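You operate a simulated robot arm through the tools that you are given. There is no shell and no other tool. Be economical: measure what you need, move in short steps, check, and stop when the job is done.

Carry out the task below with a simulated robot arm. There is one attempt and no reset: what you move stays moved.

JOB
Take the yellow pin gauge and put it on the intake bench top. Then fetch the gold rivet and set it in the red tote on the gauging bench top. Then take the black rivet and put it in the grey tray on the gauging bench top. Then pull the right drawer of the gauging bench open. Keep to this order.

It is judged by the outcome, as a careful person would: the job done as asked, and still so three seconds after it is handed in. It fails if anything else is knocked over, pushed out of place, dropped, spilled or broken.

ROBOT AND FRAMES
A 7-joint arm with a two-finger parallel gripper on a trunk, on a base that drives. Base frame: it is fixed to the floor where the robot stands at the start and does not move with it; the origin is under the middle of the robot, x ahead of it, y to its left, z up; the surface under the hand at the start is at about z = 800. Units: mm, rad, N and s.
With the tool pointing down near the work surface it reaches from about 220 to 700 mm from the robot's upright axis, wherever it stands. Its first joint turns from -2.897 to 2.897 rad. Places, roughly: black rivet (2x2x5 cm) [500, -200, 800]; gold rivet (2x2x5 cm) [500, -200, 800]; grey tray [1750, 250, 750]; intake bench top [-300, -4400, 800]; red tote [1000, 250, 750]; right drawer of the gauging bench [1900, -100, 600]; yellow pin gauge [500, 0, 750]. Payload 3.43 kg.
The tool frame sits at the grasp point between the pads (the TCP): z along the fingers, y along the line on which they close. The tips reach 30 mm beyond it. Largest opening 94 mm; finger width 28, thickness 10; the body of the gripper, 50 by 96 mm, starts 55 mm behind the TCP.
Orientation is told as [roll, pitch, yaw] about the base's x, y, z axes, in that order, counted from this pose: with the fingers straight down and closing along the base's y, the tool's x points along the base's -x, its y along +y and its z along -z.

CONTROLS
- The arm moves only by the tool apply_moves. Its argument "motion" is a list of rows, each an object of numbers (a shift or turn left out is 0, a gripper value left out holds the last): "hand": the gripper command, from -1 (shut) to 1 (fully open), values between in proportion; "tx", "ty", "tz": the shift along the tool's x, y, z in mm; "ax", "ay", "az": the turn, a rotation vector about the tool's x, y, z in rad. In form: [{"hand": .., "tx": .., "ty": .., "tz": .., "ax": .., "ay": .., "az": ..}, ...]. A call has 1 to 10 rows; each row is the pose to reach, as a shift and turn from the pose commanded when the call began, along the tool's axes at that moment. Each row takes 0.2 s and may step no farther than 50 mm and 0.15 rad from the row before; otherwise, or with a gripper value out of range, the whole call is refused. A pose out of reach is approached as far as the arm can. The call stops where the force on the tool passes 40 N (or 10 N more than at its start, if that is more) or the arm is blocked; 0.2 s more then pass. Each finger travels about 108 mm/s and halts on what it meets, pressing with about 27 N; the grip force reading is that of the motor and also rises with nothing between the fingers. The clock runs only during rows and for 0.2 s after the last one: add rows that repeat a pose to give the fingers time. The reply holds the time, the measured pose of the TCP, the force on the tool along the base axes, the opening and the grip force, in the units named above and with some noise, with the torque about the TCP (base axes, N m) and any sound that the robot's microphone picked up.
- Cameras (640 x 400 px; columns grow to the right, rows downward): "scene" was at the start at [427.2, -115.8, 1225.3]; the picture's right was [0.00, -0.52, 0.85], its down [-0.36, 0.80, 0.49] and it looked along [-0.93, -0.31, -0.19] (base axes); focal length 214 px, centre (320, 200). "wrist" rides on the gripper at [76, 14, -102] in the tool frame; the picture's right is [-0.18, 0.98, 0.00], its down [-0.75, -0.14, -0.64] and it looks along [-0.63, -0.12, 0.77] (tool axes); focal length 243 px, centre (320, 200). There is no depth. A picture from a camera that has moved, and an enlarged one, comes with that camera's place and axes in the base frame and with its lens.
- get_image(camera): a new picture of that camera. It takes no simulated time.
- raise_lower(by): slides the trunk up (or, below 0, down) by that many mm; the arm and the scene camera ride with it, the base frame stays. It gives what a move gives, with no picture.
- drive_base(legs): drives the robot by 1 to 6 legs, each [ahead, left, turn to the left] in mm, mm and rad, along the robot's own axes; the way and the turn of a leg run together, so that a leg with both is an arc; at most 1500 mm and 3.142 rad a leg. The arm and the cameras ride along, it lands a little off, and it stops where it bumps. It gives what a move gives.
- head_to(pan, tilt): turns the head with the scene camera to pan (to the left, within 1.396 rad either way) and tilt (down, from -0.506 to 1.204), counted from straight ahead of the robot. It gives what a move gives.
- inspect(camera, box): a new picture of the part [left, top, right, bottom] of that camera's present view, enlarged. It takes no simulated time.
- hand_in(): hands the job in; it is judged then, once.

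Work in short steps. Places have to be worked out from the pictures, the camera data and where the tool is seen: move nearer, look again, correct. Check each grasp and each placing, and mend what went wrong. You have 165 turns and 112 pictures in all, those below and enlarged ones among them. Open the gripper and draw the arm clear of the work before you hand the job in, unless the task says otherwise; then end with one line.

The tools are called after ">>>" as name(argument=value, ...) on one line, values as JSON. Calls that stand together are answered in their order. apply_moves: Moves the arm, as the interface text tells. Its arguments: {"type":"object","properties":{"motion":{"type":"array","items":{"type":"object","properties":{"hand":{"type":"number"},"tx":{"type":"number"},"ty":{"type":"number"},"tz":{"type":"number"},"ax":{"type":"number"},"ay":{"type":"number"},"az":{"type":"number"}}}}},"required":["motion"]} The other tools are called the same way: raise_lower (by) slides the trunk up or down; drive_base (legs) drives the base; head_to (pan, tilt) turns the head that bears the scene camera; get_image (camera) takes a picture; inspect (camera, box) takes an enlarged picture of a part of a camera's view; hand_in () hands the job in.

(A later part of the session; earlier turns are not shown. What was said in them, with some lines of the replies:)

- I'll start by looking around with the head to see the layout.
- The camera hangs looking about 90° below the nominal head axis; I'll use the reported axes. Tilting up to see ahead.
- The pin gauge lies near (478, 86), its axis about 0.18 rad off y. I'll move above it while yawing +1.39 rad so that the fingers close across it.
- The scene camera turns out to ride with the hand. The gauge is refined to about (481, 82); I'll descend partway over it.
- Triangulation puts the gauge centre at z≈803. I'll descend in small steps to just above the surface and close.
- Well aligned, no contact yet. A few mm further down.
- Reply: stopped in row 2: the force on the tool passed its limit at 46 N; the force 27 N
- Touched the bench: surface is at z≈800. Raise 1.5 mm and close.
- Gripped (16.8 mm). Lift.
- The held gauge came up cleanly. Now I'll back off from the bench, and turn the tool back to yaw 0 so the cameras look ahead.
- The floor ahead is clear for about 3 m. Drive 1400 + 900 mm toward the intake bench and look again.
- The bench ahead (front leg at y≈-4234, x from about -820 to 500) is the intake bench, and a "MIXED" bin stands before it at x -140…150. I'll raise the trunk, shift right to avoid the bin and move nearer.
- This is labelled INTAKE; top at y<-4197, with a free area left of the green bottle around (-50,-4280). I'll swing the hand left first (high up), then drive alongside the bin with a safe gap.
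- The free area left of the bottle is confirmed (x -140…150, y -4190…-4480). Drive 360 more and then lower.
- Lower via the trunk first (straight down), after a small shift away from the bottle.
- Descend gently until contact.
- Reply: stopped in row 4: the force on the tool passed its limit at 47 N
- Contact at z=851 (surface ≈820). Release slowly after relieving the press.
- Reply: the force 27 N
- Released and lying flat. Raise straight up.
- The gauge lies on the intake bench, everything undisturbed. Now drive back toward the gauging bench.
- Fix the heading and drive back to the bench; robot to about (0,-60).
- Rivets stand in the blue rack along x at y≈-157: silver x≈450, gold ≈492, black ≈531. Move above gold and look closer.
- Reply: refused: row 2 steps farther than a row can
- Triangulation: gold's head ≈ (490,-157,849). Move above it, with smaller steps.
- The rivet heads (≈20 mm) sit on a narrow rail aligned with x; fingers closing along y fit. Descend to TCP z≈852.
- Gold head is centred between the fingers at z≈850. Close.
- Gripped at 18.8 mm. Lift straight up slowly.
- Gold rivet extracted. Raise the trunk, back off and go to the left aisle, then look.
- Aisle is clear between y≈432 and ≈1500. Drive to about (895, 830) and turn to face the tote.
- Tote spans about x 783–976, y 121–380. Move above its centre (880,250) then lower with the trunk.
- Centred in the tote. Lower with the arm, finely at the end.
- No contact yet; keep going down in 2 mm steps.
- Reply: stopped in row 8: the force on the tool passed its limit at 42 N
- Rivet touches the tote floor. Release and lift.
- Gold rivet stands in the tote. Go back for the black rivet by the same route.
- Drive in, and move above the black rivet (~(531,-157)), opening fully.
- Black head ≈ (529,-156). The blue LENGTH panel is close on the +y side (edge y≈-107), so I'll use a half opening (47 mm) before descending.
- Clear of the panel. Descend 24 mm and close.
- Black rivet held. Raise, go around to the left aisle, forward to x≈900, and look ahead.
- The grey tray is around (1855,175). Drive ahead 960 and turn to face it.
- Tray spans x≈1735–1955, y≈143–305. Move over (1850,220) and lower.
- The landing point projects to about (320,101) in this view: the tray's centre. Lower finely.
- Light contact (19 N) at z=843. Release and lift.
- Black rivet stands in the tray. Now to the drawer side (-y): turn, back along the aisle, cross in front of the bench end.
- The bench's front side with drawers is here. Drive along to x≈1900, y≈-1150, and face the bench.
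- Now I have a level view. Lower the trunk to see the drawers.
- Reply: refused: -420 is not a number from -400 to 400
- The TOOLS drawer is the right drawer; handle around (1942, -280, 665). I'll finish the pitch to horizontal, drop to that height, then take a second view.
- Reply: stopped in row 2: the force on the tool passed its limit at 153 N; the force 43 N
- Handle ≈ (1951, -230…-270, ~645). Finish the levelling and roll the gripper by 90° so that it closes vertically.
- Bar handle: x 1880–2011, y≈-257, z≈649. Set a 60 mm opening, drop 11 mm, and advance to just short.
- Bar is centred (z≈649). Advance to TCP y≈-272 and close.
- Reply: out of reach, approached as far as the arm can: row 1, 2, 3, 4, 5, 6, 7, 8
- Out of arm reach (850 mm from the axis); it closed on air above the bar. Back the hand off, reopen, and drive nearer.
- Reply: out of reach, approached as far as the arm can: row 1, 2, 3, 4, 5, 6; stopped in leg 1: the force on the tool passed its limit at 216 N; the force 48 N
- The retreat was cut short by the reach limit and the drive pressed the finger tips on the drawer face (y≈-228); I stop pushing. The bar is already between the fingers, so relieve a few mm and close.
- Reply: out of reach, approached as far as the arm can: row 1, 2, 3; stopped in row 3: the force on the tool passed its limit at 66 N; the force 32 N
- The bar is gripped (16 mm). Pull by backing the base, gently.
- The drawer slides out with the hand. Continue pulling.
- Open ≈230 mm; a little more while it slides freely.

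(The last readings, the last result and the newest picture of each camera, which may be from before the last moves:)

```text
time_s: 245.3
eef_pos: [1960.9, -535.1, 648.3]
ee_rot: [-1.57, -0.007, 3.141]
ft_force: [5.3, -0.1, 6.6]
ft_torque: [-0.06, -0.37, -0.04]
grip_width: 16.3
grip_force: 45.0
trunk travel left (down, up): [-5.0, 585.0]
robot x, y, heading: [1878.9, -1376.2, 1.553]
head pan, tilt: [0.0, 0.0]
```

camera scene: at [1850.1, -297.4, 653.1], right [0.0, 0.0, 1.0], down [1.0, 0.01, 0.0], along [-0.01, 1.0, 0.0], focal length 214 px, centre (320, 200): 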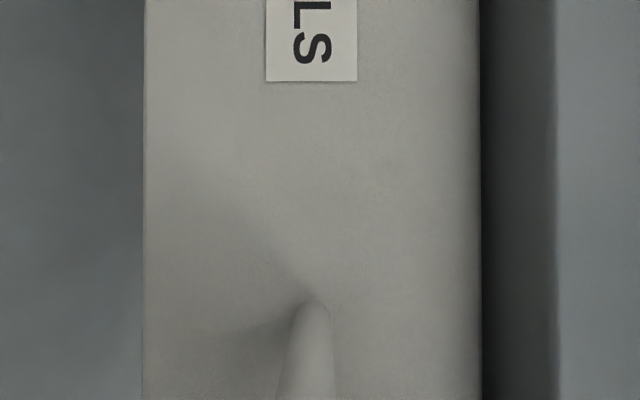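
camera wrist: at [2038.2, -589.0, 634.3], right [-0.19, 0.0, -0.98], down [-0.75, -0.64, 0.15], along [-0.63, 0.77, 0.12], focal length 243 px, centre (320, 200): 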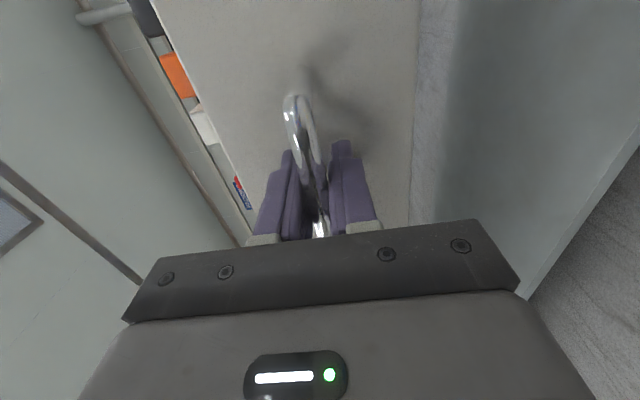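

Released state next: open the fingers in place and back straight off.

>>> apply_moves(motion=[{"hand": 0.0}, {"hand": 0.28}, {"hand": 0.28}])

>>> get_image(camera="wrist")

```text
time_s: 246.1
eef_pos: [1961.1, -534.8, 645.9]
ee_rot: [-1.568, -0.003, 3.139]
ft_force: [0.3, 0.1, 0.3]
ft_torque: [0.03, 0.03, 0.01]
grip_width: 60.2
grip_force: 0.0
trunk travel left (down, up): [-5.0, 585.0]
robot x, y, heading: [1878.5, -1375.5, 1.545]
head pan, tilt: [0.0, 0.0]
```

```text
45 pictures are left
camera wrist: at [2038.0, -638.0, 633.8], right [-0.19, 0.0, -0.98], down [-0.75, -0.64, 0.15], along [-0.63, 0.77, 0.12], focal length 243 px, centre (320, 200)
```

wrist: 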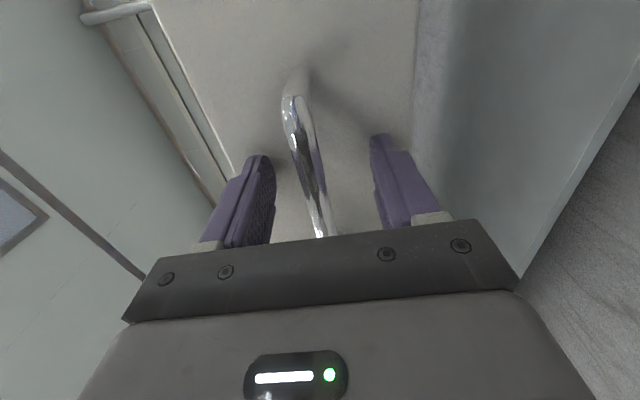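

Fingers are free of the bar. Back away, raise and check the bench.

>>> drive_base(legs=[[-350, 0, 0]])

>>> raise_lower(by=400)

>>> get_image(camera="scene")

```text
time_s: 248.4
eef_pos: [1956.0, -887.9, 647.4]
ee_rot: [-1.569, -0.004, 3.138]
ft_force: [0.3, 0.3, -0.1]
ft_torque: [-0.02, -0.01, -0.02]
grip_width: 60.5
grip_force: 0.1
trunk travel left (down, up): [-5.0, 585.0]
robot x, y, heading: [1868.6, -1728.9, 1.547]
head pan, tilt: [0.0, 0.0]
```

```text
time_s: 252.3
eef_pos: [1955.0, -888.9, 1047.1]
ee_rot: [-1.567, -0.003, 3.139]
ft_force: [0.1, -0.3, -0.3]
ft_torque: [-0.02, 0.02, -0.01]
grip_width: 60.2
grip_force: 0.2
trunk travel left (down, up): [-405.0, 185.0]
robot x, y, heading: [1871.6, -1728.6, 1.546]
head pan, tilt: [0.0, 0.0]
```

```text
44 pictures are left
camera scene: at [1844.4, -928.1, 1050.2], right [0.0, 0.0, 1.0], down [1.0, 0.0, 0.0], along [0.0, 1.0, 0.0], focal length 214 px, centre (320, 200)
```

scene: 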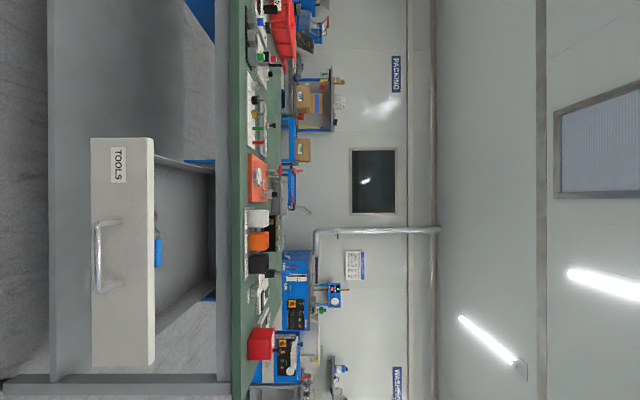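

The drawer is open. One enlarged check of the bench top.

>>> inspect(camera="scene", box=[220, 0, 330, 400])

>>> inspect(camera="scene", box=[230, 150, 310, 260])

```text
1.00 times, centred on (275, 200) of scene (not enlarged: the box is as wide or as high as the picture)
camera zoom: at [1844.4, -928.1, 1050.2], right [0.0, 0.0, 1.0], down [1.0, 0.0, 0.0], along [0.0, 1.0, 0.0], focal length 214 px, centre (365, 200)
```

zoom: 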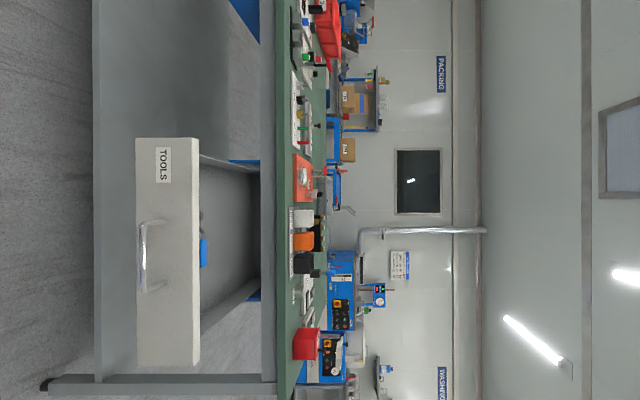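

```text
3.64 times, centred on (270, 205) of scene
camera zoom: at [1844.4, -928.1, 1050.2], right [0.0, 0.0, 1.0], down [1.0, 0.0, 0.0], along [0.0, 1.0, 0.0], focal length 780 px, centre (502, 182)
```

zoom: 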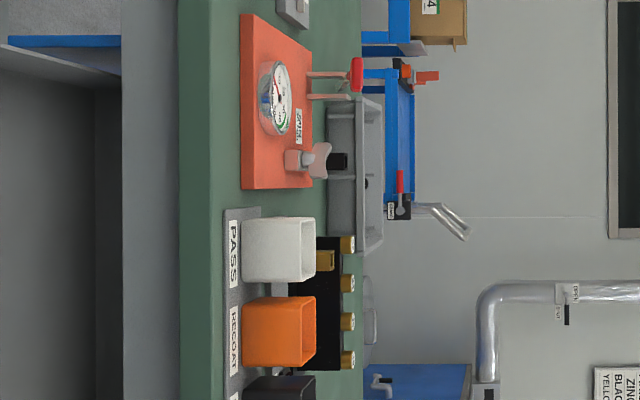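

Nothing on the bench has been disturbed, the gripper is open and the arm is well clear, so I hand in.

>>> hand_in()

```text
The job is handed in.
```

The job is done and handed in, in the order asked: the yellow pin gauge is on the intake bench, the gold rivet is in the red tote, the black rivet is in the grey tray, and the right (TOOLS) drawer is open about 280 mm. One slip: before I gripped the drawer handle, the base drove the fingertips against the drawer front, and the force peaked at 216 N. I saw nothing displaced on the bench afterwards, but I did not check every item up close.
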